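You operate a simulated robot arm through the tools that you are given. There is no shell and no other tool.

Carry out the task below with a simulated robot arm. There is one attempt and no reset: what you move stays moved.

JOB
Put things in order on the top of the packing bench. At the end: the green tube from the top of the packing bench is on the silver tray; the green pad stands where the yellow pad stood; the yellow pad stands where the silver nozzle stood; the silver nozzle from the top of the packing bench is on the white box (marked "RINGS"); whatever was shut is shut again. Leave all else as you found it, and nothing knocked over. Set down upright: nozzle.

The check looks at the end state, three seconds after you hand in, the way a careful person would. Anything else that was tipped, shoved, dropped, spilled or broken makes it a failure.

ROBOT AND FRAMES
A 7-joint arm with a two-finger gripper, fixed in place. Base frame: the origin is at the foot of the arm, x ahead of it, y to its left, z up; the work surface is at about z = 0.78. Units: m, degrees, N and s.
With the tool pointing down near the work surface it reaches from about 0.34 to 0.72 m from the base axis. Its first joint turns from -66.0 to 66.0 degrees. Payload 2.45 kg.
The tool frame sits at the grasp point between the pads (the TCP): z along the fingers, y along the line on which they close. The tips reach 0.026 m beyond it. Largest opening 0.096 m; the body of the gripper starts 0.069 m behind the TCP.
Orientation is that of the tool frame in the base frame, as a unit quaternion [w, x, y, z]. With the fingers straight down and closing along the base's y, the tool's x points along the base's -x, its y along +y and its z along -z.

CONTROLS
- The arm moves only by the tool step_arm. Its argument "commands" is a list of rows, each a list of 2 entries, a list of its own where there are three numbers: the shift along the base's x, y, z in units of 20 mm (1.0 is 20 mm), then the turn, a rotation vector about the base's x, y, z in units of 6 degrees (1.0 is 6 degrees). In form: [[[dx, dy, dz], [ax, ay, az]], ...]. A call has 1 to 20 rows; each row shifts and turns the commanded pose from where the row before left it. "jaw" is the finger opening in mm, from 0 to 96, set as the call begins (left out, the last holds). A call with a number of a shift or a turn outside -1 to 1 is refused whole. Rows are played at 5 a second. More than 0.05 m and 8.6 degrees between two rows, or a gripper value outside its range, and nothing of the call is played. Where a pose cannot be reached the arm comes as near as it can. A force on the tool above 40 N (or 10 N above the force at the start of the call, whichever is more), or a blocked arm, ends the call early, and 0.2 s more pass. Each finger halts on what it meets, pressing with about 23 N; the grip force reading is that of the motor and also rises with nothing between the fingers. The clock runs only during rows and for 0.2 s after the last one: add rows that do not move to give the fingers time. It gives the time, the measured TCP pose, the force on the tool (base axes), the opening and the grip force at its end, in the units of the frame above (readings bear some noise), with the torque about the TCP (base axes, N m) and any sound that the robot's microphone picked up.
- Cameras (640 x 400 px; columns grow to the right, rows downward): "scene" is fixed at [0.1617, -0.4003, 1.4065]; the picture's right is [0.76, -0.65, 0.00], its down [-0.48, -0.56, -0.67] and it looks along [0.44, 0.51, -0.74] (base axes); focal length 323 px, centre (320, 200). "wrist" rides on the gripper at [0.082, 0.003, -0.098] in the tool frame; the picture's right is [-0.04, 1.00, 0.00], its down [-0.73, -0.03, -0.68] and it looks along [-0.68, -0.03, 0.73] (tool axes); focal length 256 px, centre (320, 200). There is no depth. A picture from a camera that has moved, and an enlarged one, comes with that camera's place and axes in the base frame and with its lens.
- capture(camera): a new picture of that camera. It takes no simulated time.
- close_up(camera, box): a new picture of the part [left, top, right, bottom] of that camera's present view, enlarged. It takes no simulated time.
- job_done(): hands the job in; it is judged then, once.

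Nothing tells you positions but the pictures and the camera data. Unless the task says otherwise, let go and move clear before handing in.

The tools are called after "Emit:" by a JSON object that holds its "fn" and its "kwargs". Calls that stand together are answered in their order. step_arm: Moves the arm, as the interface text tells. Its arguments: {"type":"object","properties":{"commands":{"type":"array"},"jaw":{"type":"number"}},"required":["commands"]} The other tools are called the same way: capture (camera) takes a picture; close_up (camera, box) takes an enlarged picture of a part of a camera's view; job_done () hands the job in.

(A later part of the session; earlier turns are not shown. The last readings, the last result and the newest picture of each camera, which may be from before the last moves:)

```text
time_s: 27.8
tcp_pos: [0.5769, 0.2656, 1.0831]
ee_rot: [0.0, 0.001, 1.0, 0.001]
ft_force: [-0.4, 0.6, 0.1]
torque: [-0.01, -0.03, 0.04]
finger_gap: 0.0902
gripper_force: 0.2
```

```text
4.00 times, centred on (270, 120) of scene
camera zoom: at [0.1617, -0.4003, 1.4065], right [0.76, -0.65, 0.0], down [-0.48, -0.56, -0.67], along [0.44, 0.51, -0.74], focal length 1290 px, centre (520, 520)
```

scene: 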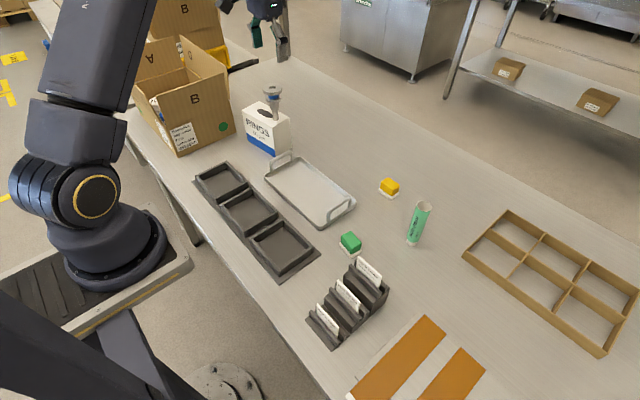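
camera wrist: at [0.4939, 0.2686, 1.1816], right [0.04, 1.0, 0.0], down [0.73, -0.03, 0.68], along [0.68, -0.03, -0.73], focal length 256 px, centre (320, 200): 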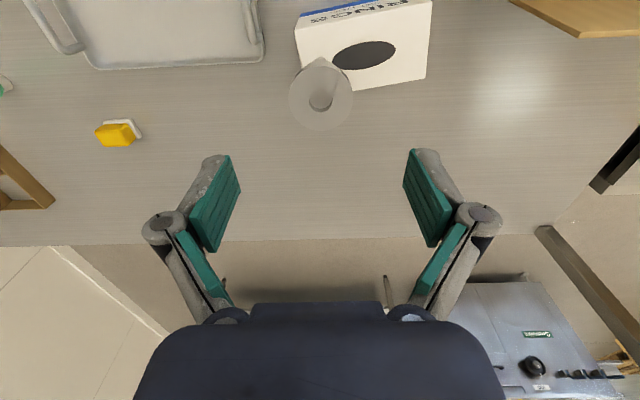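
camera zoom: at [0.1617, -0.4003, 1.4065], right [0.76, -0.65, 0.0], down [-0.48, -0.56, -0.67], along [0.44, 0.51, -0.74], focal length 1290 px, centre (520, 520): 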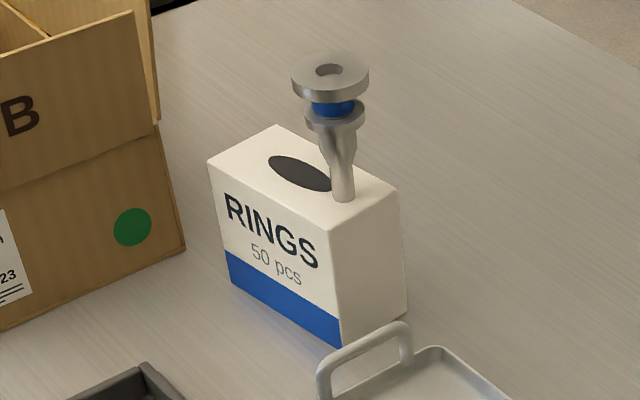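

The nozzle is upright on the RINGS box. Next I'll go to the yellow pad and view it from close above.

Emit:
{"fn": "step_arm", "kwargs": {"commands": [[[0, -0.6, 0], [0, 0, 0]], [[0, -1, 0], [0, 0, 0]], [[0, -1, 0], [0, 0, 0]], [[0, -1, 0], [0, 0, 0]], [[0, -1, 0], [0, 0, 0]], [[0, -1, 0], [0, 0, 0]], [[0, -1, 0], [0, 0, 0]], [[0, -1, 0], [0, 0, 0]], [[0.1, -1, -0.5], [0, 0, 0]], [[0.1, -1, -0.5], [0, 0, 0]], [[0.1, -1, -0.5], [0, 0, 0]], [[0.1, -1, -0.5], [0, 0, 0]], [[0.1, -1, -0.5], [0, 0, 0]], [[0.1, -1, -0.5], [0, 0, 0]], [[0.1, -1, -0.5], [0, 0, 0]], [[0.1, -1, -0.5], [0, 0, 0]], [[0.1, -1, -0.5], [0, 0, 0]], [[0, -0.2, 0], [0, 0, 0]], [[0, 0, 0], [0, 0, 0]]]}}

Emit:
{"fn": "capture", "kwargs": {"camera": "wrist"}}

Emit:
{"fn": "close_up", "kwargs": {"camera": "wrist", "box": [270, 60, 390, 160]}}

Emit:
{"fn": "close_up", "kwargs": {"camera": "scene", "box": [350, 150, 430, 230]}}

```text
time_s: 31.8
tcp_pos: [0.5945, -0.0716, 0.9936]
ee_rot: [0.0, 0.0, 1.0, 0.0]
ft_force: [0.9, 0.5, -0.2]
torque: [0.02, 0.02, 0.0]
finger_gap: 0.0901
gripper_force: 0.0
```

```text
taken
camera wrist: at [0.513, -0.0679, 1.0913], right [0.04, 1.0, 0.0], down [0.73, -0.03, 0.68], along [0.68, -0.03, -0.73], focal length 256 px, centre (320, 200)
```

wrist: 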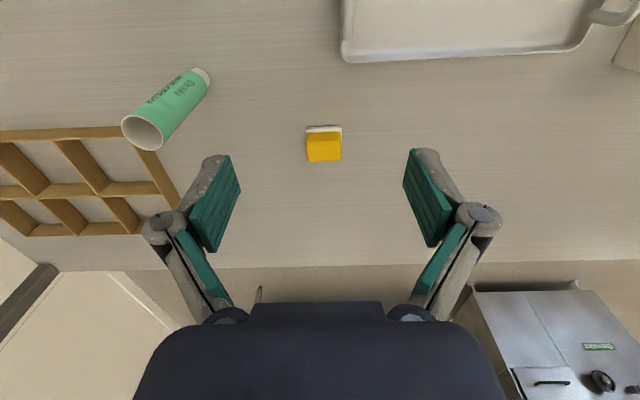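

```text
4.00 times, centred on (330, 110) of wrist
camera zoom: at [0.513, -0.0679, 1.0913], right [0.04, 1.0, 0.0], down [0.73, -0.03, 0.68], along [0.68, -0.03, -0.73], focal length 1024 px, centre (280, 560)
```

zoom: 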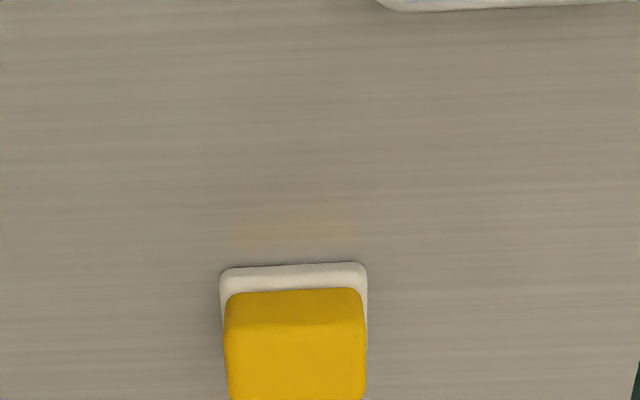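

```text
5.00 times, centred on (390, 190) of scene
camera zoom: at [0.1617, -0.4003, 1.4065], right [0.76, -0.65, 0.0], down [-0.48, -0.56, -0.67], along [0.44, 0.51, -0.74], focal length 1613 px, centre (-30, 250)
```

zoom: 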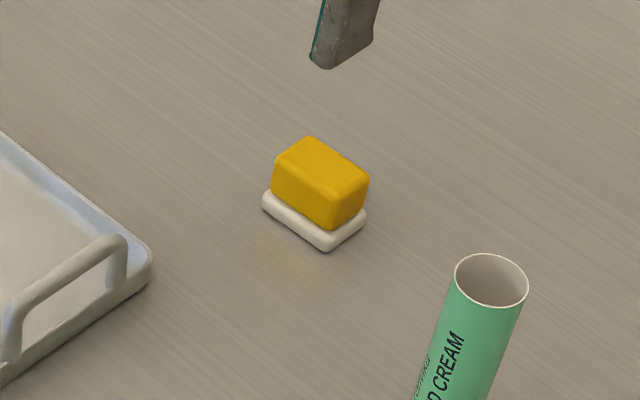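

The yellow pad's base is about 35 × 46 mm, centred near (0.690, -0.0705), turned about 2.6° and about 40 mm tall. I'll move above it with the gripper turned to match.

Emit:
{"fn": "step_arm", "kwargs": {"commands": [[[0.95, 0.03, -0.8], [0, 0, 0.43]], [[0.95, 0.03, -0.8], [0, 0, 0]], [[0.95, 0, -0.8], [0, 0, 0]], [[0.95, 0, -0.8], [0, 0, 0]], [[0.95, 0, -0.8], [0, 0, 0]], [[0, 0, 0], [0, 0, 0]]], "jaw": 80}}

Emit:
{"fn": "capture", "kwargs": {"camera": "wrist"}}

Emit:
{"fn": "close_up", "kwargs": {"camera": "scene", "box": [350, 130, 450, 230]}}

```text
time_s: 33.2
tcp_pos: [0.6882, -0.0682, 0.9139]
ee_rot: [0.0, -0.023, 1.0, 0.0]
ft_force: [0.4, -0.4, -0.4]
torque: [-0.01, 0.01, -0.02]
finger_gap: 0.0799
gripper_force: 0.0
```

```text
taken
camera wrist: at [0.6069, -0.0685, 1.012], right [-0.01, 1.0, 0.0], down [0.73, 0.0, 0.68], along [0.68, 0.0, -0.73], focal length 256 px, centre (320, 200)
```

wrist: 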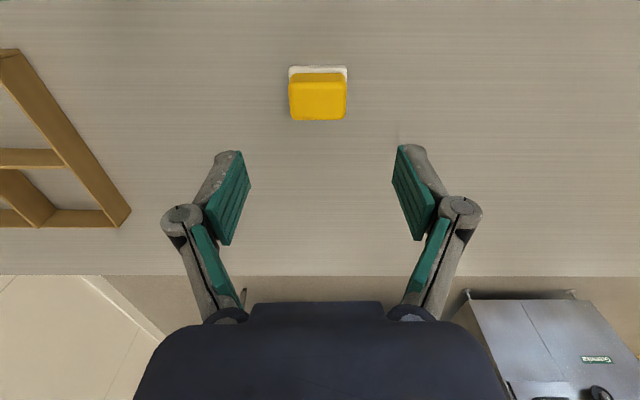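

```text
4.00 times, centred on (400, 180) of scene
camera zoom: at [0.1617, -0.4003, 1.4065], right [0.76, -0.65, 0.0], down [-0.48, -0.56, -0.67], along [0.44, 0.51, -0.74], focal length 1290 px, centre (0, 280)
```

zoom: 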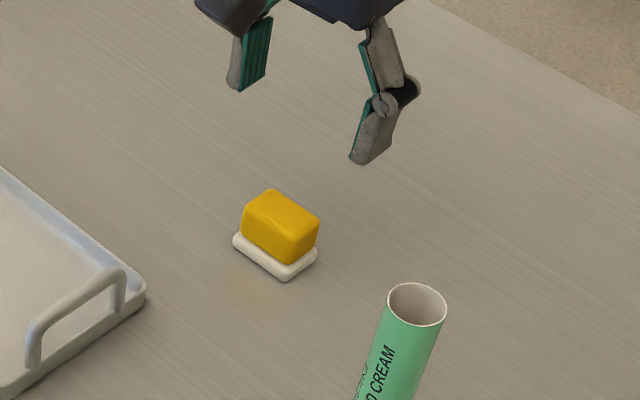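

Emit:
{"fn": "close_up", "kwargs": {"camera": "wrist", "box": [270, 50, 370, 130]}}

```text
5.00 times, centred on (320, 90) of wrist
camera zoom: at [0.6069, -0.0685, 1.012], right [-0.01, 1.0, 0.0], down [0.73, 0.0, 0.68], along [0.68, 0.0, -0.73], focal length 1280 px, centre (320, 750)
```

zoom: 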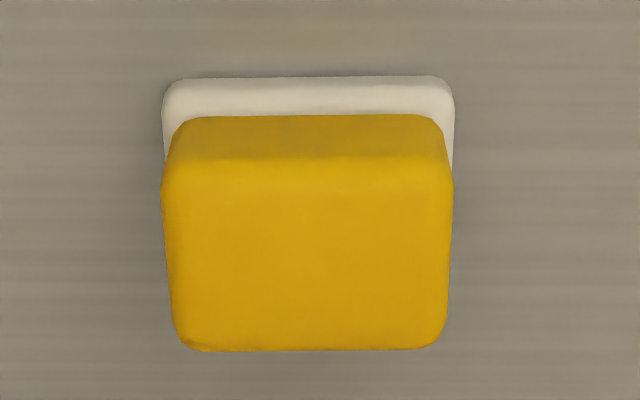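

The pad centre is about 2 mm to the -y side of the tool. I'll correct that and go down to block height with the jaws open.

Emit:
{"fn": "step_arm", "kwargs": {"commands": [[[-0.02, -0.1, -0.7], [0, 0, 0]], [[0, 0, -0.9], [0, 0, 0]], [[0, 0, -0.9], [0, 0, 0]], [[0, 0, -0.9], [0, 0, 0]], [[0, 0, -0.9], [0, 0, 0]], [[0, 0, -0.35], [0, 0, 0]], [[0, 0, 0], [0, 0, 0]]], "jaw": 74}}

Emit:
{"fn": "capture", "kwargs": {"camera": "wrist"}}

Emit:
{"fn": "close_up", "kwargs": {"camera": "scene", "box": [350, 130, 450, 230]}}

```text
time_s: 34.8
tcp_pos: [0.6895, -0.0702, 0.8197]
ee_rot: [0.0, -0.023, 1.0, 0.0]
ft_force: [-0.1, -0.5, 1.0]
torque: [0.03, -0.01, -0.03]
finger_gap: 0.0738
gripper_force: 0.1
```

```text
taken
camera wrist: at [0.6081, -0.0702, 0.9185], right [-0.01, 1.0, 0.0], down [0.73, 0.0, 0.68], along [0.68, 0.0, -0.73], focal length 256 px, centre (320, 200)
```

wrist: 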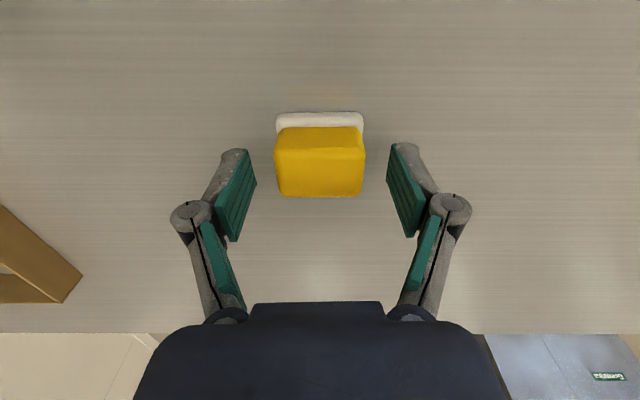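

```text
4.00 times, centred on (400, 180) of scene
camera zoom: at [0.1617, -0.4003, 1.4065], right [0.76, -0.65, 0.0], down [-0.48, -0.56, -0.67], along [0.44, 0.51, -0.74], focal length 1290 px, centre (0, 280)
```

zoom: 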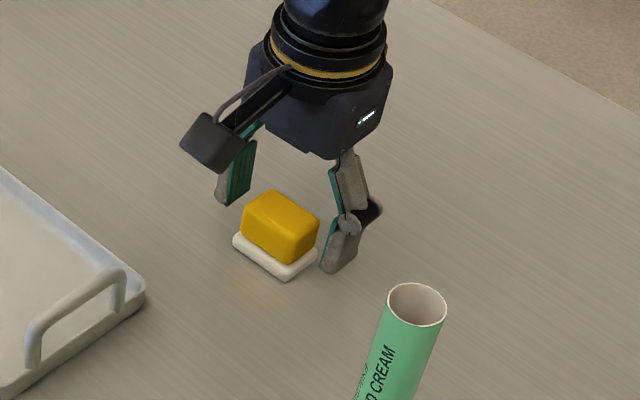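

The block is between the fingers and about 4 mm nearer the base than the tool centre. I'll shift and close on it.

Emit:
{"fn": "step_arm", "kwargs": {"commands": [[[-0.2, 0, 0], [0, 0, 0]], [[0, 0, 0], [0, 0, 0]], [[0, 0, 0], [0, 0, 0]], [[0, 0, 0], [0, 0, 0]]], "jaw": 50}}

Emit:
{"fn": "close_up", "kwargs": {"camera": "wrist", "box": [200, 90, 440, 250]}}

Emit:
{"fn": "close_up", "kwargs": {"camera": "scene", "box": [350, 150, 430, 230]}}

```text
time_s: 35.8
tcp_pos: [0.6847, -0.0707, 0.8196]
ee_rot: [0.001, -0.023, 1.0, -0.001]
ft_force: [-1.1, -1.2, -0.5]
torque: [-0.02, -0.02, 0.0]
finger_gap: 0.0501
gripper_force: 0.0
```

```text
2.50 times, centred on (320, 170) of wrist
camera zoom: at [0.6035, -0.0705, 0.9184], right [-0.01, 1.0, 0.0], down [0.73, 0.0, 0.68], along [0.68, 0.0, -0.73], focal length 640 px, centre (320, 275)
```

zoom: 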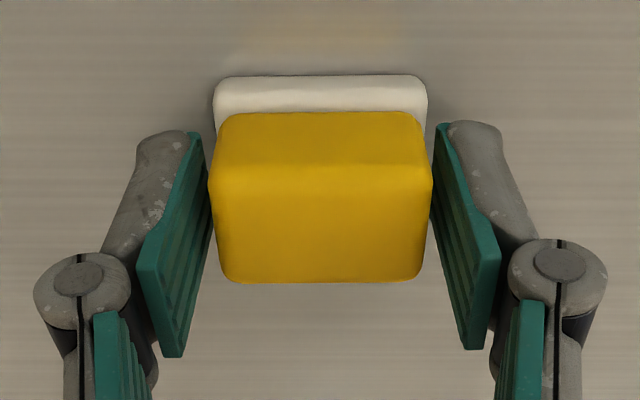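

```text
5.00 times, centred on (390, 190) of scene
camera zoom: at [0.1617, -0.4003, 1.4065], right [0.76, -0.65, 0.0], down [-0.48, -0.56, -0.67], along [0.44, 0.51, -0.74], focal length 1613 px, centre (-30, 250)
```

zoom: 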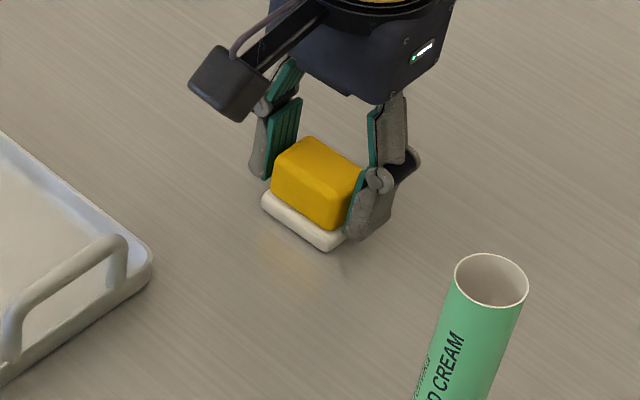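

The fingers are centred on the yellow block, so I'll close.

Emit:
{"fn": "step_arm", "kwargs": {"commands": [[[0, 0, 0], [0, 0, 0]], [[0, 0, 0], [0, 0, 0]], [[0, 0, 0], [0, 0, 0]], [[0, 0, 0], [0, 0, 0]]], "jaw": 34}}

Emit:
{"fn": "close_up", "kwargs": {"camera": "wrist", "box": [200, 90, 440, 250]}}

Emit:
{"fn": "close_up", "kwargs": {"camera": "scene", "box": [350, 150, 430, 230]}}

```text
time_s: 36.8
tcp_pos: [0.6855, -0.0701, 0.8204]
ee_rot: [0.0, -0.023, 1.0, 0.0]
ft_force: [-1.4, 0.6, 2.8]
torque: [-0.05, -0.02, -0.02]
finger_gap: 0.0431
gripper_force: 23.3
```

```text
2.50 times, centred on (320, 170) of wrist
camera zoom: at [0.6035, -0.0704, 0.9186], right [-0.01, 1.0, 0.0], down [0.73, 0.0, 0.68], along [0.68, 0.0, -0.73], focal length 640 px, centre (320, 275)
```

zoom: 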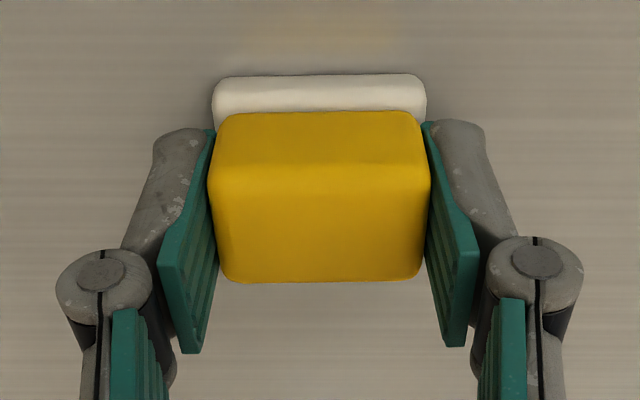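

```text
5.00 times, centred on (390, 190) of scene
camera zoom: at [0.1616, -0.4002, 1.4065], right [0.76, -0.65, 0.0], down [-0.48, -0.56, -0.67], along [0.44, 0.51, -0.74], focal length 1613 px, centre (-30, 250)
```

zoom: 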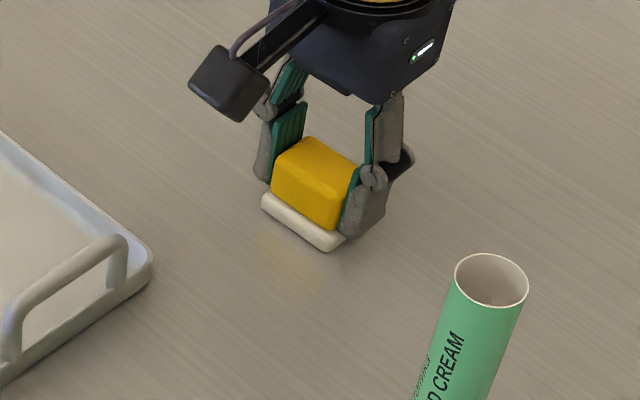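

The yellow pad is gripped at 43 mm with the tool at (0.6855, -0.070, 0.820), which I'll reuse later for the green pad. Lifting now.

Emit:
{"fn": "step_arm", "kwargs": {"commands": [[[0, 0, 0.3], [0, 0, 0]], [[0, 0, 0.6], [0, 0, 0]], [[0, 0, 0.9], [0, 0, 0]], [[0, 0, 1], [0, 0, 0]], [[0, 0, 1], [0, 0, 0]], [[0, 0, 1], [0, 0, 0]], [[0, 0, 1], [0, 0, 0]], [[0, 0, 1], [0, 0, 0]], [[0, 0, 1], [0, 0, 0]], [[0, 0, 1], [0, 0, 0]], [[0, 0, 1], [0, 0, 0]], [[0, 0, 0], [0, 0, 0]]]}}

Emit:
{"fn": "capture", "kwargs": {"camera": "wrist"}}

Emit:
{"fn": "capture", "kwargs": {"camera": "scene"}}

```text
time_s: 39.4
tcp_pos: [0.6841, -0.0715, 1.0158]
ee_rot: [0.0, -0.023, 1.0, 0.0]
ft_force: [-0.1, 0.6, -1.0]
torque: [0.0, -0.04, -0.02]
finger_gap: 0.0432
gripper_force: 22.8
```

```text
taken
camera wrist: at [0.602, -0.0716, 1.1138], right [-0.01, 1.0, 0.0], down [0.73, 0.0, 0.68], along [0.68, 0.0, -0.73], focal length 256 px, centre (320, 200)
```

wrist: 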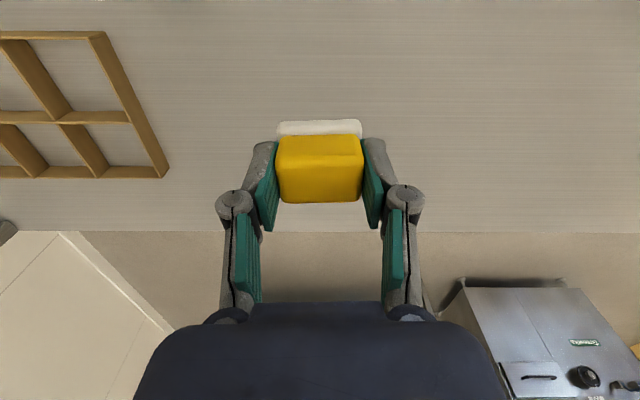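

```text
taken
```

scene: 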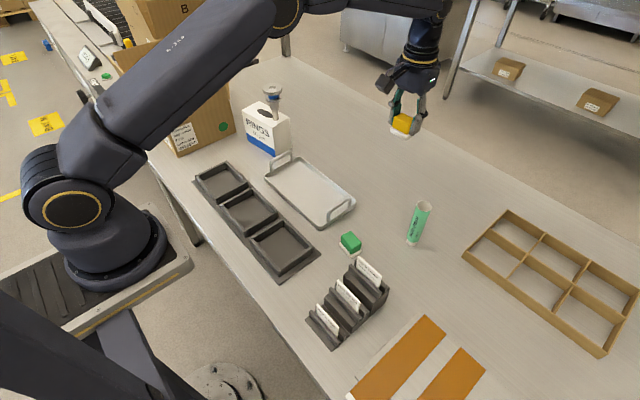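

Emit:
{"fn": "step_arm", "kwargs": {"commands": [[[-0.2, -0.5, 0], [0, 0, 0]], [[-0.41, -1, 0], [0, 0, 0]], [[-0.41, -1, 0], [0, 0, 0]], [[-0.41, -1, 0], [0, 0, 0]], [[-0.41, -1, 0], [0, 0, 0]], [[-0.41, -1, 0], [0, 0, 0]], [[-0.41, -1, 0], [0, 0, 0]], [[-0.41, -1, 0], [0, 0, 0]], [[-0.41, -1, 0], [0, 0, 0]], [[-0.41, -1, 0], [0, 0, 0]], [[-0.41, -1, 0], [0, 0, 0]], [[-0.41, -1, 0], [0, 0, 0]], [[-0.41, -1, 0], [0, 0, 0]], [[-0.41, -1, 0], [0, 0, 0]], [[-0.17, -0.48, 0], [0, 0, 0]], [[0, 0, 0], [0, 0, 0]]]}}

Emit:
{"fn": "capture", "kwargs": {"camera": "wrist"}}

Emit:
{"fn": "capture", "kwargs": {"camera": "scene"}}

```text
time_s: 42.8
tcp_pos: [0.569, -0.3495, 1.0173]
ee_rot: [-0.001, -0.023, 1.0, 0.0]
ft_force: [0.0, 0.6, -0.6]
torque: [-0.01, 0.03, 0.0]
finger_gap: 0.043
gripper_force: 23.4
```

```text
taken
camera wrist: at [0.4876, -0.3503, 1.1153], right [-0.01, 1.0, 0.0], down [0.73, 0.0, 0.68], along [0.68, 0.0, -0.73], focal length 256 px, centre (320, 200)
```

wrist: 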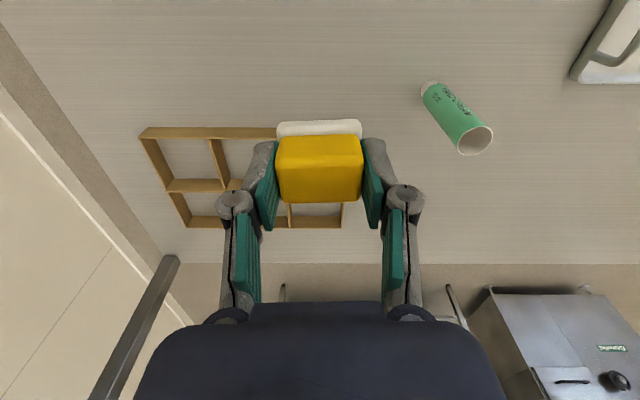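

```text
taken
```

scene: 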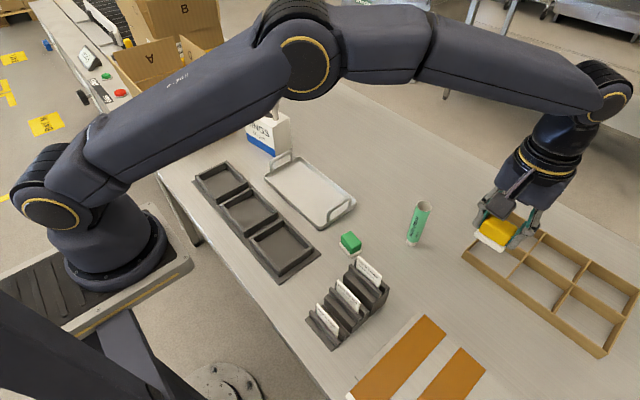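

The yellow pad is above the spot where the nozzle stood. I'll lower it to just above the bench and check.

Emit:
{"fn": "step_arm", "kwargs": {"commands": [[[0.05, -0.06, -0.6], [0, 0, 0]], [[0, 0, -1], [0, 0, 0]], [[0, 0, -1], [0, 0, 0]], [[0, 0, -1], [0, 0, 0]], [[0, 0, -1], [0, 0, 0]], [[0, 0, -1], [0, 0, 0]], [[0, 0, -1], [0, 0, 0]], [[0, 0, -1], [0, 0, 0]], [[0, 0, -0.9], [0, 0, 0]], [[0, 0, -0.6], [0, 0, 0]], [[0, 0, -0.3], [0, 0, 0]], [[0, 0, 0], [0, 0, 0]]]}}

Emit:
{"fn": "capture", "kwargs": {"camera": "wrist"}}

Emit:
{"fn": "close_up", "kwargs": {"camera": "scene", "box": [400, 220, 560, 320]}}

```text
time_s: 45.4
tcp_pos: [0.5709, -0.3522, 0.827]
ee_rot: [0.0, -0.022, 1.0, -0.001]
ft_force: [-0.4, -0.2, 0.0]
torque: [0.04, -0.02, 0.03]
finger_gap: 0.043
gripper_force: 23.2
```

```text
taken
camera wrist: at [0.4895, -0.3532, 0.9259], right [0.0, 1.0, 0.0], down [0.73, 0.0, 0.68], along [0.68, 0.0, -0.73], focal length 256 px, centre (320, 200)
```

wrist: 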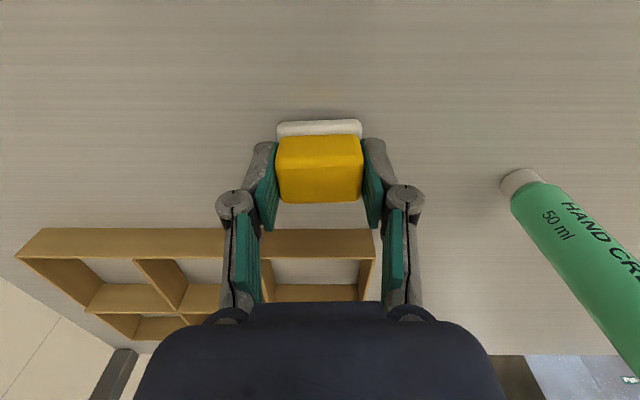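

```text
4.00 times, centred on (480, 270) of scene
camera zoom: at [0.1617, -0.4003, 1.4065], right [0.76, -0.65, 0.0], down [-0.48, -0.56, -0.67], along [0.44, 0.51, -0.74], focal length 1290 px, centre (-320, -80)
```

zoom: 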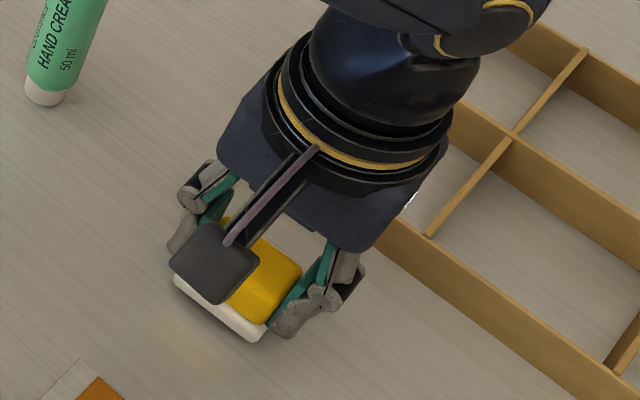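

Comparing scene views, the pad centre is about 7 mm too far in +x from the nozzle's old footprint. I'll shift it back and then lower the last few millimetres.

Emit:
{"fn": "step_arm", "kwargs": {"commands": [[[-0.35, 0.07, 0], [0, 0, 0]], [[0, 0, -0.1], [0, 0, 0]], [[0, 0, -0.1], [0, 0, 0]], [[0, 0, 0], [0, 0, 0]]]}}

Emit:
{"fn": "close_up", "kwargs": {"camera": "scene", "box": [400, 220, 560, 320]}}

```text
time_s: 46.4
tcp_pos: [0.5633, -0.3508, 0.8241]
ee_rot: [0.0, -0.023, 1.0, 0.001]
ft_force: [-0.6, -0.2, -0.6]
torque: [-0.03, 0.03, 0.0]
finger_gap: 0.043
gripper_force: 22.8
```

```text
4.00 times, centred on (480, 270) of scene
camera zoom: at [0.1617, -0.4003, 1.4065], right [0.76, -0.65, 0.0], down [-0.48, -0.56, -0.67], along [0.44, 0.51, -0.74], focal length 1290 px, centre (-320, -80)
```

zoom: 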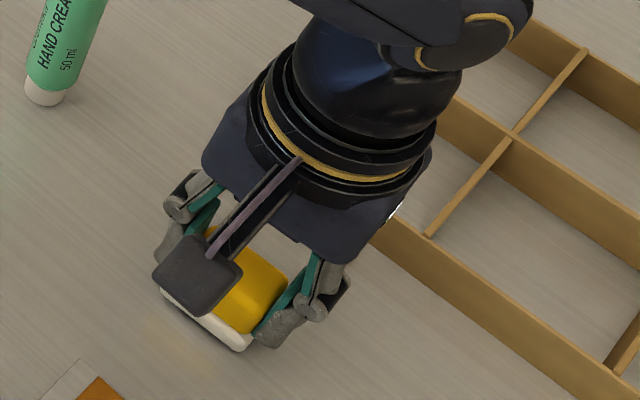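

Emit:
{"fn": "step_arm", "kwargs": {"commands": [[[0, 0, -0.08], [0, 0, 0]], [[0, 0, -0.05], [0, 0, 0]], [[0, 0, 0], [0, 0, 0]]]}}

```text
time_s: 47.2
tcp_pos: [0.564, -0.3506, 0.8211]
ee_rot: [0.001, -0.023, 1.0, 0.0]
ft_force: [0.3, -0.5, -0.6]
torque: [0.0, -0.02, 0.05]
finger_gap: 0.0429
gripper_force: 23.0
```

Emit:
{"fn": "step_arm", "kwargs": {"commands": [[[0, 0, -0.05], [0, 0, 0]], [[0, 0, 0], [0, 0, 0]]]}}

```text
time_s: 47.8
tcp_pos: [0.5645, -0.3504, 0.8201]
ee_rot: [0.0, -0.023, 1.0, 0.0]
ft_force: [-0.4, -0.1, -0.9]
torque: [-0.02, -0.01, 0.0]
finger_gap: 0.043
gripper_force: 23.2
```

Emit:
{"fn": "step_arm", "kwargs": {"commands": [[[0, 0, -0.05], [0, 0, 0]], [[0, 0, 0], [0, 0, 0]]]}}

```text
time_s: 48.4
tcp_pos: [0.5654, -0.3511, 0.8207]
ee_rot: [0.0, -0.022, 1.0, -0.001]
ft_force: [-1.2, 0.8, 6.4]
torque: [0.05, -0.02, -0.03]
finger_gap: 0.0428
gripper_force: 22.8
```

The pad has touched the bench, so I'll let go.

Emit:
{"fn": "step_arm", "kwargs": {"commands": [[[0, 0, 0.02], [0, 0, 0]], [[0, 0, 0], [0, 0, 0]], [[0, 0, 0], [0, 0, 0]], [[0, 0, 0], [0, 0, 0]]], "jaw": 70}}

Emit:
{"fn": "step_arm", "kwargs": {"commands": [[[0, 0, 0.3], [0, 0, 0]], [[0, 0, 0.8], [0, 0, 0]], [[0, 0, 1], [0, 0, 0]], [[0, 0, 1], [0, 0, 0]], [[0, 0, 1], [0, 0, 0]], [[0, 0, 1], [0, 0, 0]], [[0, 0, 1], [0, 0, 0]], [[0, 0, 1], [0, 0, 0]], [[0, 0, 1], [0, 0, 0]], [[0, 0, 1], [0, 0, 0]]]}}

Emit:
{"fn": "capture", "kwargs": {"camera": "wrist"}}

Emit:
{"fn": "close_up", "kwargs": {"camera": "scene", "box": [400, 220, 560, 320]}}

```text
time_s: 49.4
tcp_pos: [0.5645, -0.3505, 0.8198]
ee_rot: [0.001, -0.022, 1.0, 0.0]
ft_force: [0.0, -0.7, -0.1]
torque: [0.01, -0.02, 0.0]
finger_gap: 0.07
gripper_force: 0.0
```

```text
time_s: 51.6
tcp_pos: [0.566, -0.3519, 1.0027]
ee_rot: [0.0, -0.022, 1.0, 0.0]
ft_force: [0.2, -0.5, -0.5]
torque: [0.0, 0.03, 0.0]
finger_gap: 0.0704
gripper_force: 0.1
```

```text
taken
camera wrist: at [0.4838, -0.3511, 1.1009], right [-0.01, 1.0, 0.0], down [0.73, 0.0, 0.68], along [0.68, 0.0, -0.73], focal length 256 px, centre (320, 200)
```

wrist: 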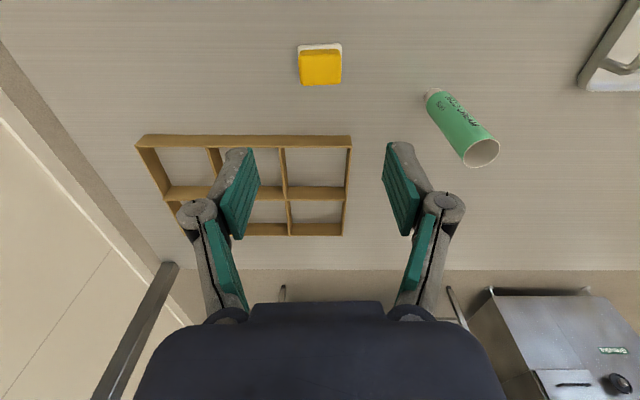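

```text
4.00 times, centred on (480, 270) of scene
camera zoom: at [0.1617, -0.4002, 1.4065], right [0.76, -0.65, 0.0], down [-0.48, -0.56, -0.67], along [0.44, 0.51, -0.74], focal length 1290 px, centre (-320, -80)
```

zoom: 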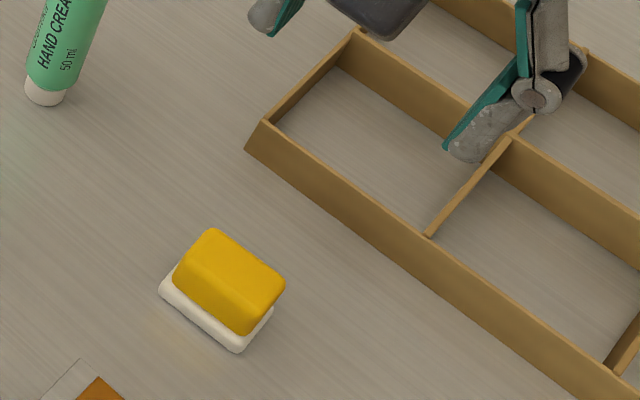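

The yellow pad now stands on the nozzle's old footprint: its base centre matches to within a few pixels. Next is the green pad, which is turned about -6°, so I'll go there and view it together with the nearby card holder.

Emit:
{"fn": "step_arm", "kwargs": {"commands": [[[-0.69, 0.92, 0], [0, 0, -0.12]], [[-0.69, 0.92, 0], [0, 0, -0.12]], [[-0.69, 0.92, 0], [0, 0, -0.12]], [[-0.69, 0.92, 0], [0, 0, -0.12]], [[-0.69, 0.92, 0], [0, 0, -0.12]], [[-0.69, 0.92, 0], [0, 0, -0.12]], [[-0.69, 0.92, 0], [0, 0, -0.12]], [[-0.69, 0.92, 0], [0, 0, -0.12]], [[-0.69, 0.92, 0], [0, 0, -0.12]], [[-0.69, 0.92, 0], [0, 0, -0.12]], [[-0.69, 0.92, 0], [0, 0, -0.12]], [[-0.69, 0.92, 0], [0, 0, -0.12]], [[0, 0, 0], [0, 0, 0]]]}}

Emit:
{"fn": "capture", "kwargs": {"camera": "wrist"}}

Emit:
{"fn": "close_up", "kwargs": {"camera": "wrist", "box": [240, 40, 400, 160]}}

Emit:
{"fn": "close_up", "kwargs": {"camera": "scene", "box": [290, 210, 430, 360]}}

```text
time_s: 54.4
tcp_pos: [0.3989, -0.1302, 1.0044]
ee_rot: [0.0, 0.053, 0.999, -0.001]
ft_force: [0.4, 0.6, -0.3]
torque: [0.02, 0.01, -0.03]
finger_gap: 0.0699
gripper_force: 0.0
```

```text
taken
camera wrist: at [0.3184, -0.118, 1.1014], right [0.15, 0.99, 0.0], down [0.73, -0.11, 0.68], along [0.67, -0.1, -0.73], focal length 256 px, centre (320, 200)
```

wrist: 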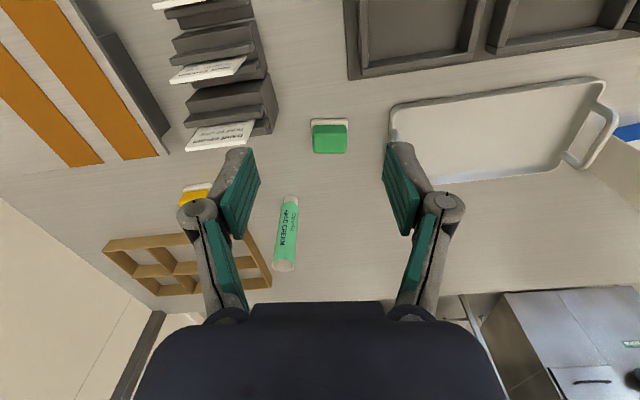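

```text
3.33 times, centred on (320, 100) of wrist
camera zoom: at [0.3184, -0.118, 1.1014], right [0.15, 0.99, 0.0], down [0.73, -0.11, 0.68], along [0.67, -0.1, -0.73], focal length 853 px, centre (320, 533)
```

zoom: 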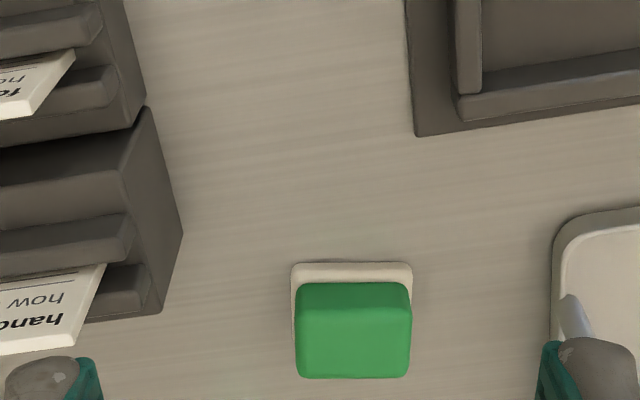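

```text
2.67 times, centred on (360, 285) of scene
camera zoom: at [0.1617, -0.4002, 1.4065], right [0.76, -0.65, 0.0], down [-0.48, -0.56, -0.67], along [0.44, 0.51, -0.74], focal length 860 px, centre (213, -27)
```

zoom: 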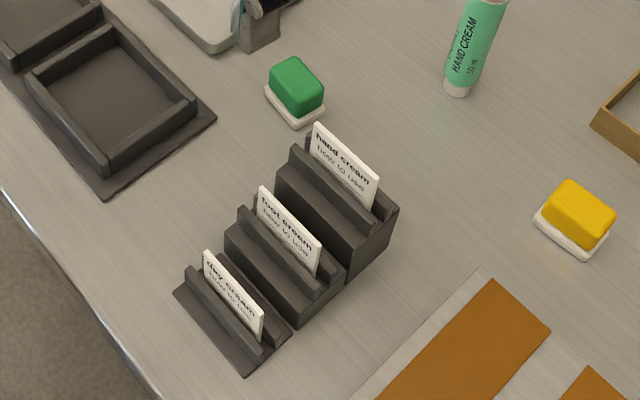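

The green pad lines up with the turned gripper, centred near (0.486, -0.130). The cards next to it are at y below -0.18 and the tray is beyond y = -0.05. I'll move over the pad first, then straight down with a modest opening.

Emit:
{"fn": "step_arm", "kwargs": {"commands": [[[0.85, 0, 0], [0, 0, 0]], [[0.85, 0, 0], [0, 0, 0]], [[0.85, 0, 0], [0, 0, 0]], [[0.85, 0, 0], [0, 0, 0]], [[0.85, 0, 0], [0, 0, 0]], [[0, 0, -1], [0, 0, 0]], [[0, 0, -1], [0, 0, 0]], [[0, 0, -1], [0, 0, 0]], [[0, 0, -1], [0, 0, 0]], [[0, 0, -0.8], [0, 0, 0]], [[0, 0, 0], [0, 0, 0]]], "jaw": 64}}

Emit:
{"fn": "capture", "kwargs": {"camera": "wrist"}}

Emit:
{"fn": "close_up", "kwargs": {"camera": "wrist", "box": [240, 40, 400, 160]}}

Emit:
{"fn": "close_up", "kwargs": {"camera": "scene", "box": [280, 170, 420, 320]}}

```text
time_s: 56.8
tcp_pos: [0.483, -0.1292, 0.9078]
ee_rot: [0.001, 0.053, 0.999, -0.001]
ft_force: [-0.7, 0.3, -1.0]
torque: [0.04, -0.01, 0.01]
finger_gap: 0.0639
gripper_force: 0.0
```

```text
taken
camera wrist: at [0.4027, -0.1176, 1.0053], right [0.15, 0.99, 0.0], down [0.73, -0.11, 0.68], along [0.67, -0.1, -0.73], focal length 256 px, centre (320, 200)
```

wrist: 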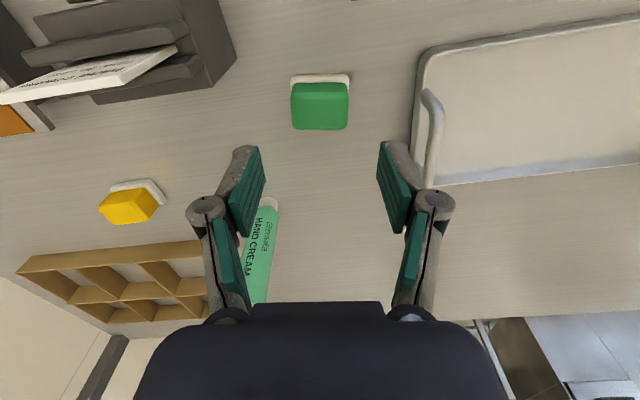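

```text
3.33 times, centred on (320, 100) of wrist
camera zoom: at [0.4027, -0.1176, 1.0053], right [0.15, 0.99, 0.0], down [0.73, -0.11, 0.68], along [0.67, -0.1, -0.73], focal length 853 px, centre (320, 533)
```

zoom: 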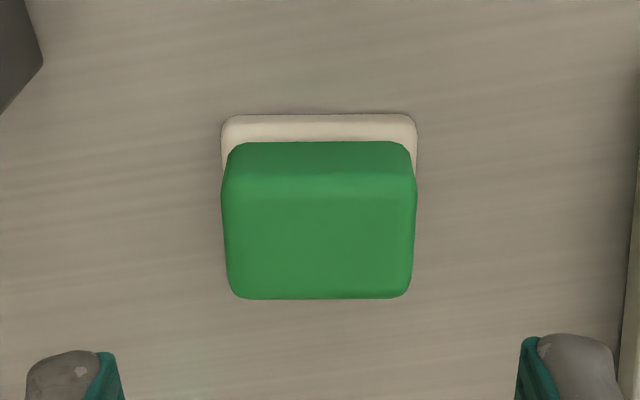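

```text
2.67 times, centred on (350, 245) of scene
camera zoom: at [0.1617, -0.4003, 1.4065], right [0.76, -0.65, 0.0], down [-0.48, -0.56, -0.67], along [0.44, 0.51, -0.74], focal length 860 px, centre (240, 80)
```

zoom: 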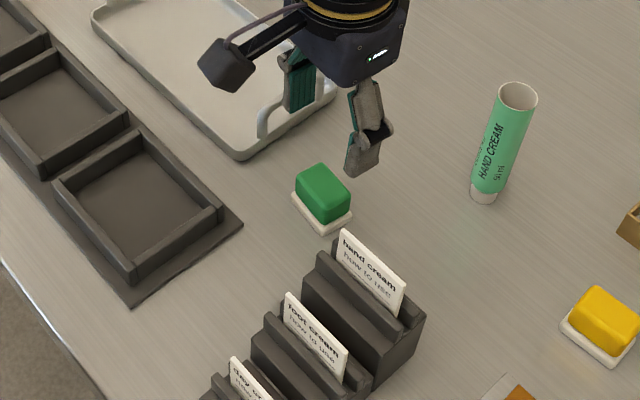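

Emit:
{"fn": "step_arm", "kwargs": {"commands": [[[0.05, 0, -0.7], [0, 0, 0]], [[0, 0, -0.9], [0, 0, 0]], [[0, 0, -0.9], [0, 0, 0]], [[0, 0, -0.9], [0, 0, 0]], [[0, 0, -0.6], [0, 0, 0]], [[0, 0, -0.36], [0, 0, 0]], [[0, 0, 0], [0, 0, 0]]]}}

Emit:
{"fn": "capture", "kwargs": {"camera": "wrist"}}

Emit:
{"fn": "close_up", "kwargs": {"camera": "wrist", "box": [200, 90, 440, 250]}}

Emit:
{"fn": "close_up", "kwargs": {"camera": "scene", "box": [280, 170, 420, 320]}}

```text
time_s: 58.4
tcp_pos: [0.4848, -0.1309, 0.8184]
ee_rot: [0.0, 0.053, 0.999, 0.0]
ft_force: [-0.5, -0.3, 0.5]
torque: [0.01, -0.01, -0.01]
finger_gap: 0.0641
gripper_force: 0.1
```

```text
taken
camera wrist: at [0.4043, -0.1189, 0.917], right [0.15, 0.99, 0.0], down [0.73, -0.11, 0.68], along [0.67, -0.1, -0.73], focal length 256 px, centre (320, 200)
```

wrist: 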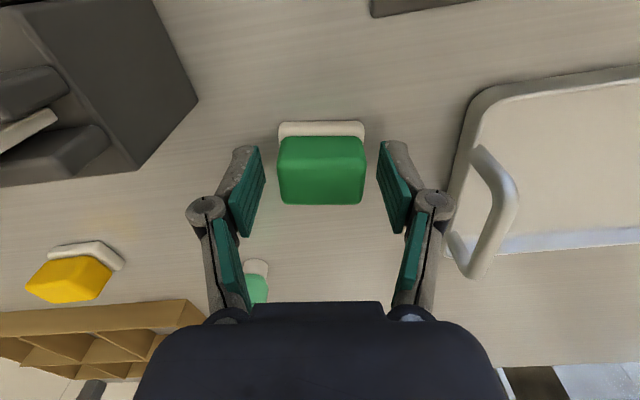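

```text
2.50 times, centred on (320, 170) of wrist
camera zoom: at [0.4043, -0.1189, 0.917], right [0.15, 0.99, 0.0], down [0.73, -0.11, 0.68], along [0.67, -0.1, -0.73], focal length 640 px, centre (320, 275)
```

zoom: 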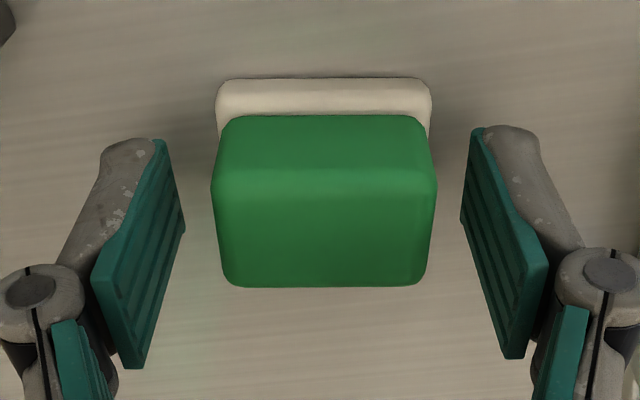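

```text
2.67 times, centred on (350, 245) of scene
camera zoom: at [0.1617, -0.4003, 1.4065], right [0.76, -0.65, 0.0], down [-0.48, -0.56, -0.67], along [0.44, 0.51, -0.74], focal length 860 px, centre (240, 80)
```

zoom: 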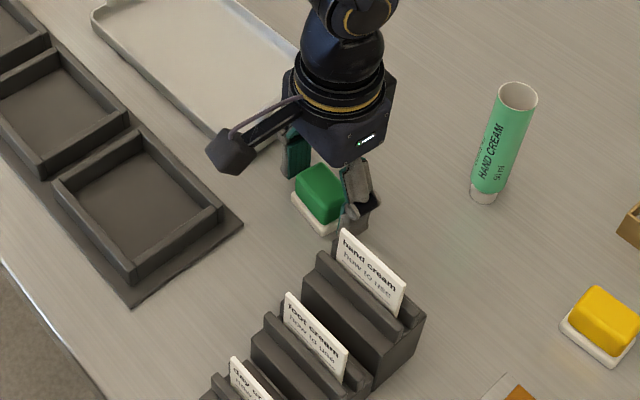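

The gripper is centred on the green block and clear of the cards and tray. Closing now.

Emit:
{"fn": "step_arm", "kwargs": {"commands": [[[0, 0, 0.04], [0, 0, 0]], [[0, 0, 0], [0, 0, 0]], [[0, 0, 0], [0, 0, 0]], [[0, 0, 0], [0, 0, 0]], [[0, 0, 0], [0, 0, 0]]], "jaw": 34}}

Emit:
{"fn": "close_up", "kwargs": {"camera": "wrist", "box": [200, 90, 440, 250]}}

```text
time_s: 59.6
tcp_pos: [0.4845, -0.1292, 0.8194]
ee_rot: [0.001, 0.053, 0.999, 0.0]
ft_force: [0.4, -0.1, 0.9]
torque: [0.06, -0.08, -0.02]
finger_gap: 0.0433
gripper_force: 23.0
```

```text
2.50 times, centred on (320, 170) of wrist
camera zoom: at [0.4042, -0.1187, 0.9177], right [0.15, 0.99, 0.0], down [0.73, -0.11, 0.68], along [0.67, -0.1, -0.73], focal length 640 px, centre (320, 275)
```

zoom: 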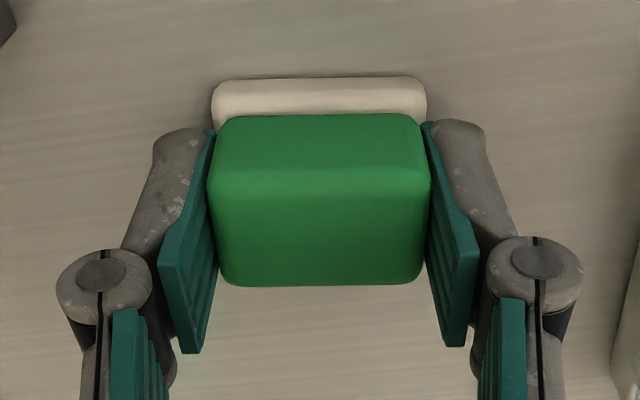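

The green pad is gripped. I'll lift it straight up, then carry it to the yellow pad's old place while turning to match that pad's angle.

Emit:
{"fn": "step_arm", "kwargs": {"commands": [[[0, 0, 0.3], [0, 0, 0]], [[0, 0, 0.7], [0, 0, 0]], [[0, 0, 1], [0, 0, 0]], [[0, 0, 1], [0, 0, 0]], [[0, 0, 1], [0, 0, 0]], [[0, 0, 1], [0, 0, 0]], [[0, 0, 1], [0, 0, 0]], [[0, 0, 1], [0, 0, 0]], [[0, 0, 1], [0, 0, 0]], [[0, 0, 0], [0, 0, 0]]]}}

Emit:
{"fn": "step_arm", "kwargs": {"commands": [[[0.5, 0.14, 0], [0, 0, 0.12]], [[0.91, 0.27, 0], [0, 0, 0.12]], [[0.91, 0.27, 0], [0, 0, 0.12]], [[0.91, 0.27, 0], [0, 0, 0.12]], [[0.91, 0.27, 0], [0, 0, 0.12]], [[0.91, 0.27, 0], [0, 0, 0.12]], [[0.91, 0.27, 0], [0, 0, 0.12]], [[0.91, 0.27, 0], [0, 0, 0.12]], [[0.91, 0.27, 0], [0, 0, 0.12]], [[0.91, 0.27, 0], [0, 0, 0.12]], [[0.91, 0.27, 0], [0, 0, 0.12]], [[0.45, 0.11, 0], [0, 0, 0.12]], [[0, 0, 0], [0, 0, 0]]]}}

Emit:
{"fn": "capture", "kwargs": {"camera": "wrist"}}

Emit:
{"fn": "capture", "kwargs": {"camera": "scene"}}

```text
time_s: 61.8
tcp_pos: [0.4866, -0.1305, 0.9799]
ee_rot: [-0.001, 0.053, 0.999, 0.0]
ft_force: [0.0, -0.8, -0.4]
torque: [-0.01, -0.02, 0.03]
finger_gap: 0.0431
gripper_force: 23.5
```

```text
time_s: 64.6
tcp_pos: [0.6866, -0.0699, 0.9787]
ee_rot: [0.0, -0.022, 1.0, 0.0]
ft_force: [0.9, 0.0, -0.2]
torque: [0.02, 0.02, 0.0]
finger_gap: 0.043
gripper_force: 23.5
```

```text
taken
camera wrist: at [0.6048, -0.071, 1.0782], right [-0.01, 1.0, 0.0], down [0.73, 0.0, 0.68], along [0.68, 0.0, -0.73], focal length 256 px, centre (320, 200)
```

wrist: 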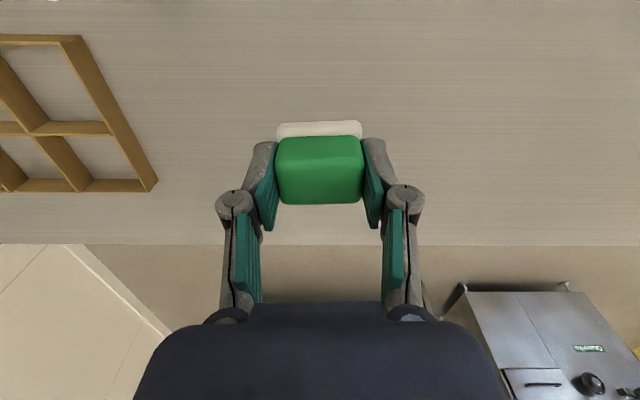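

```text
taken
```

scene: 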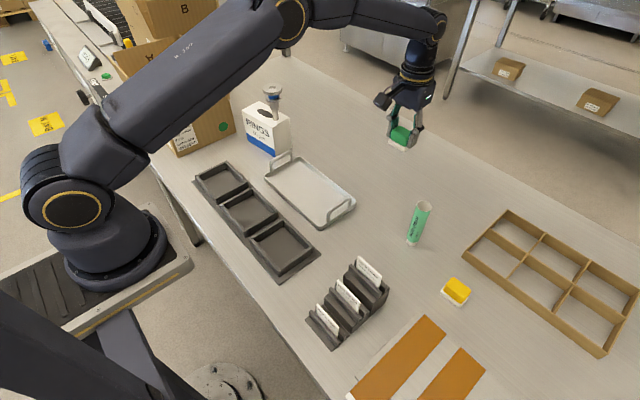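

The pad is over its target. I'll lower to just above the bench.

Emit:
{"fn": "step_arm", "kwargs": {"commands": [[[-0.03, 0, -0.6], [0, 0, 0]], [[0, 0, -1], [0, 0, 0]], [[0, 0, -1], [0, 0, 0]], [[0, 0, -1], [0, 0, 0]], [[0, 0, -1], [0, 0, 0]], [[0, 0, -1], [0, 0, 0]], [[0, 0, -1], [0, 0, 0]], [[0, 0, -0.6], [0, 0, 0]], [[0, 0, -0.4], [0, 0, 0]], [[0, 0, 0], [0, 0, 0]]]}}

Emit:
{"fn": "close_up", "kwargs": {"camera": "scene", "box": [350, 150, 430, 230]}}

Emit:
{"fn": "close_up", "kwargs": {"camera": "wrist", "box": [200, 90, 440, 250]}}

```text
time_s: 66.8
tcp_pos: [0.686, -0.069, 0.8277]
ee_rot: [0.0, -0.023, 1.0, -0.001]
ft_force: [0.2, 0.1, -1.1]
torque: [0.02, -0.01, 0.0]
finger_gap: 0.043
gripper_force: 22.7
```

```text
5.00 times, centred on (390, 190) of scene
camera zoom: at [0.1617, -0.4003, 1.4065], right [0.76, -0.65, 0.0], down [-0.48, -0.56, -0.67], along [0.44, 0.51, -0.74], focal length 1613 px, centre (-30, 250)
```

zoom: 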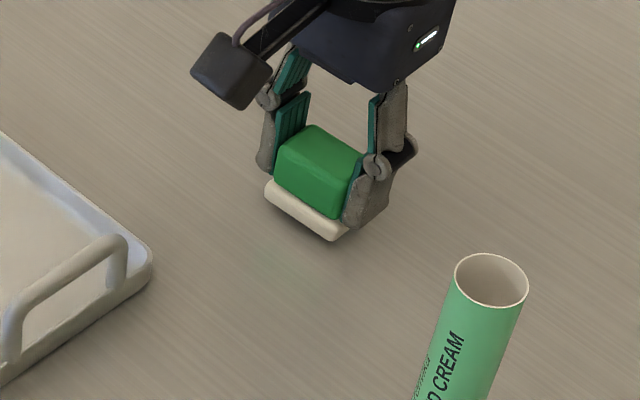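

```text
2.50 times, centred on (320, 170) of wrist
camera zoom: at [0.6037, -0.0707, 0.9259], right [-0.01, 1.0, 0.0], down [0.73, 0.0, 0.68], along [0.68, 0.0, -0.73], focal length 640 px, centre (320, 275)
```

zoom: 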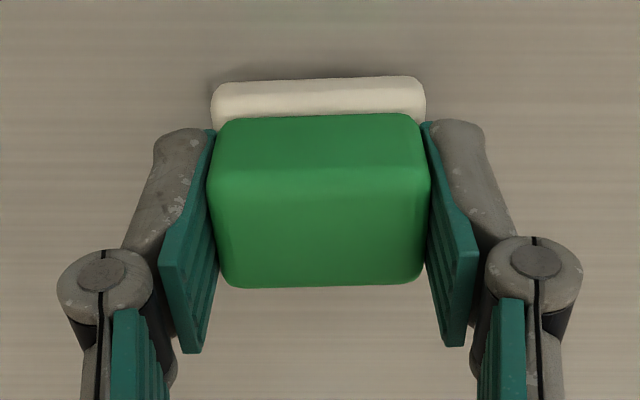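

Emit:
{"fn": "step_arm", "kwargs": {"commands": [[[-0.08, -0.02, -0.15], [0, 0, 0]], [[0, 0, -0.1], [0, 0, 0]], [[0, 0, -0.05], [0, 0, 0]], [[0, 0, 0], [0, 0, 0]]]}}

Emit:
{"fn": "step_arm", "kwargs": {"commands": [[[0, 0, -0.05], [0, 0, 0]], [[0, 0, 0], [0, 0, 0]]]}}

```text
time_s: 67.8
tcp_pos: [0.6833, -0.0708, 0.8228]
ee_rot: [0.0, -0.023, 1.0, -0.001]
ft_force: [-0.4, -0.7, -0.3]
torque: [0.0, 0.03, 0.01]
finger_gap: 0.0432
gripper_force: 22.6
```

```text
time_s: 68.4
tcp_pos: [0.6833, -0.0718, 0.8203]
ee_rot: [0.001, -0.024, 1.0, 0.0]
ft_force: [1.0, -0.5, -0.3]
torque: [-0.02, 0.0, 0.01]
finger_gap: 0.0431
gripper_force: 23.1
```

Emit:
{"fn": "step_arm", "kwargs": {"commands": [[[0, 0, -0.05], [0, 0, 0]], [[0, 0, 0], [0, 0, 0]]]}}

```text
time_s: 69.0
tcp_pos: [0.6834, -0.0704, 0.8196]
ee_rot: [0.0, -0.023, 1.0, 0.0]
ft_force: [0.6, 0.8, -0.5]
torque: [0.02, 0.01, -0.01]
finger_gap: 0.043
gripper_force: 23.4
```

Emit:
{"fn": "step_arm", "kwargs": {"commands": [[[0, 0, -0.04], [0, 0, 0]], [[0, 0, 0], [0, 0, 0]]]}}

Emit:
{"fn": "close_up", "kwargs": {"camera": "scene", "box": [350, 150, 430, 230]}}

```text
time_s: 69.6
tcp_pos: [0.6829, -0.071, 0.8194]
ee_rot: [0.0, -0.023, 1.0, 0.0]
ft_force: [-1.0, -1.2, 1.4]
torque: [0.03, 0.09, 0.02]
finger_gap: 0.043
gripper_force: 23.1
```

```text
5.00 times, centred on (390, 190) of scene
camera zoom: at [0.1616, -0.4003, 1.4065], right [0.76, -0.65, 0.0], down [-0.48, -0.56, -0.67], along [0.44, 0.51, -0.74], focal length 1613 px, centre (-30, 250)
```

zoom: 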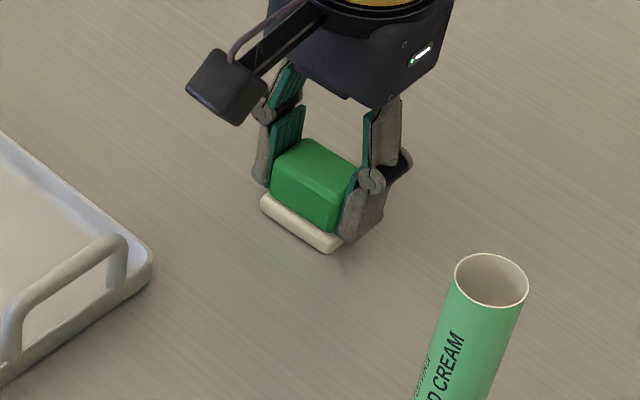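

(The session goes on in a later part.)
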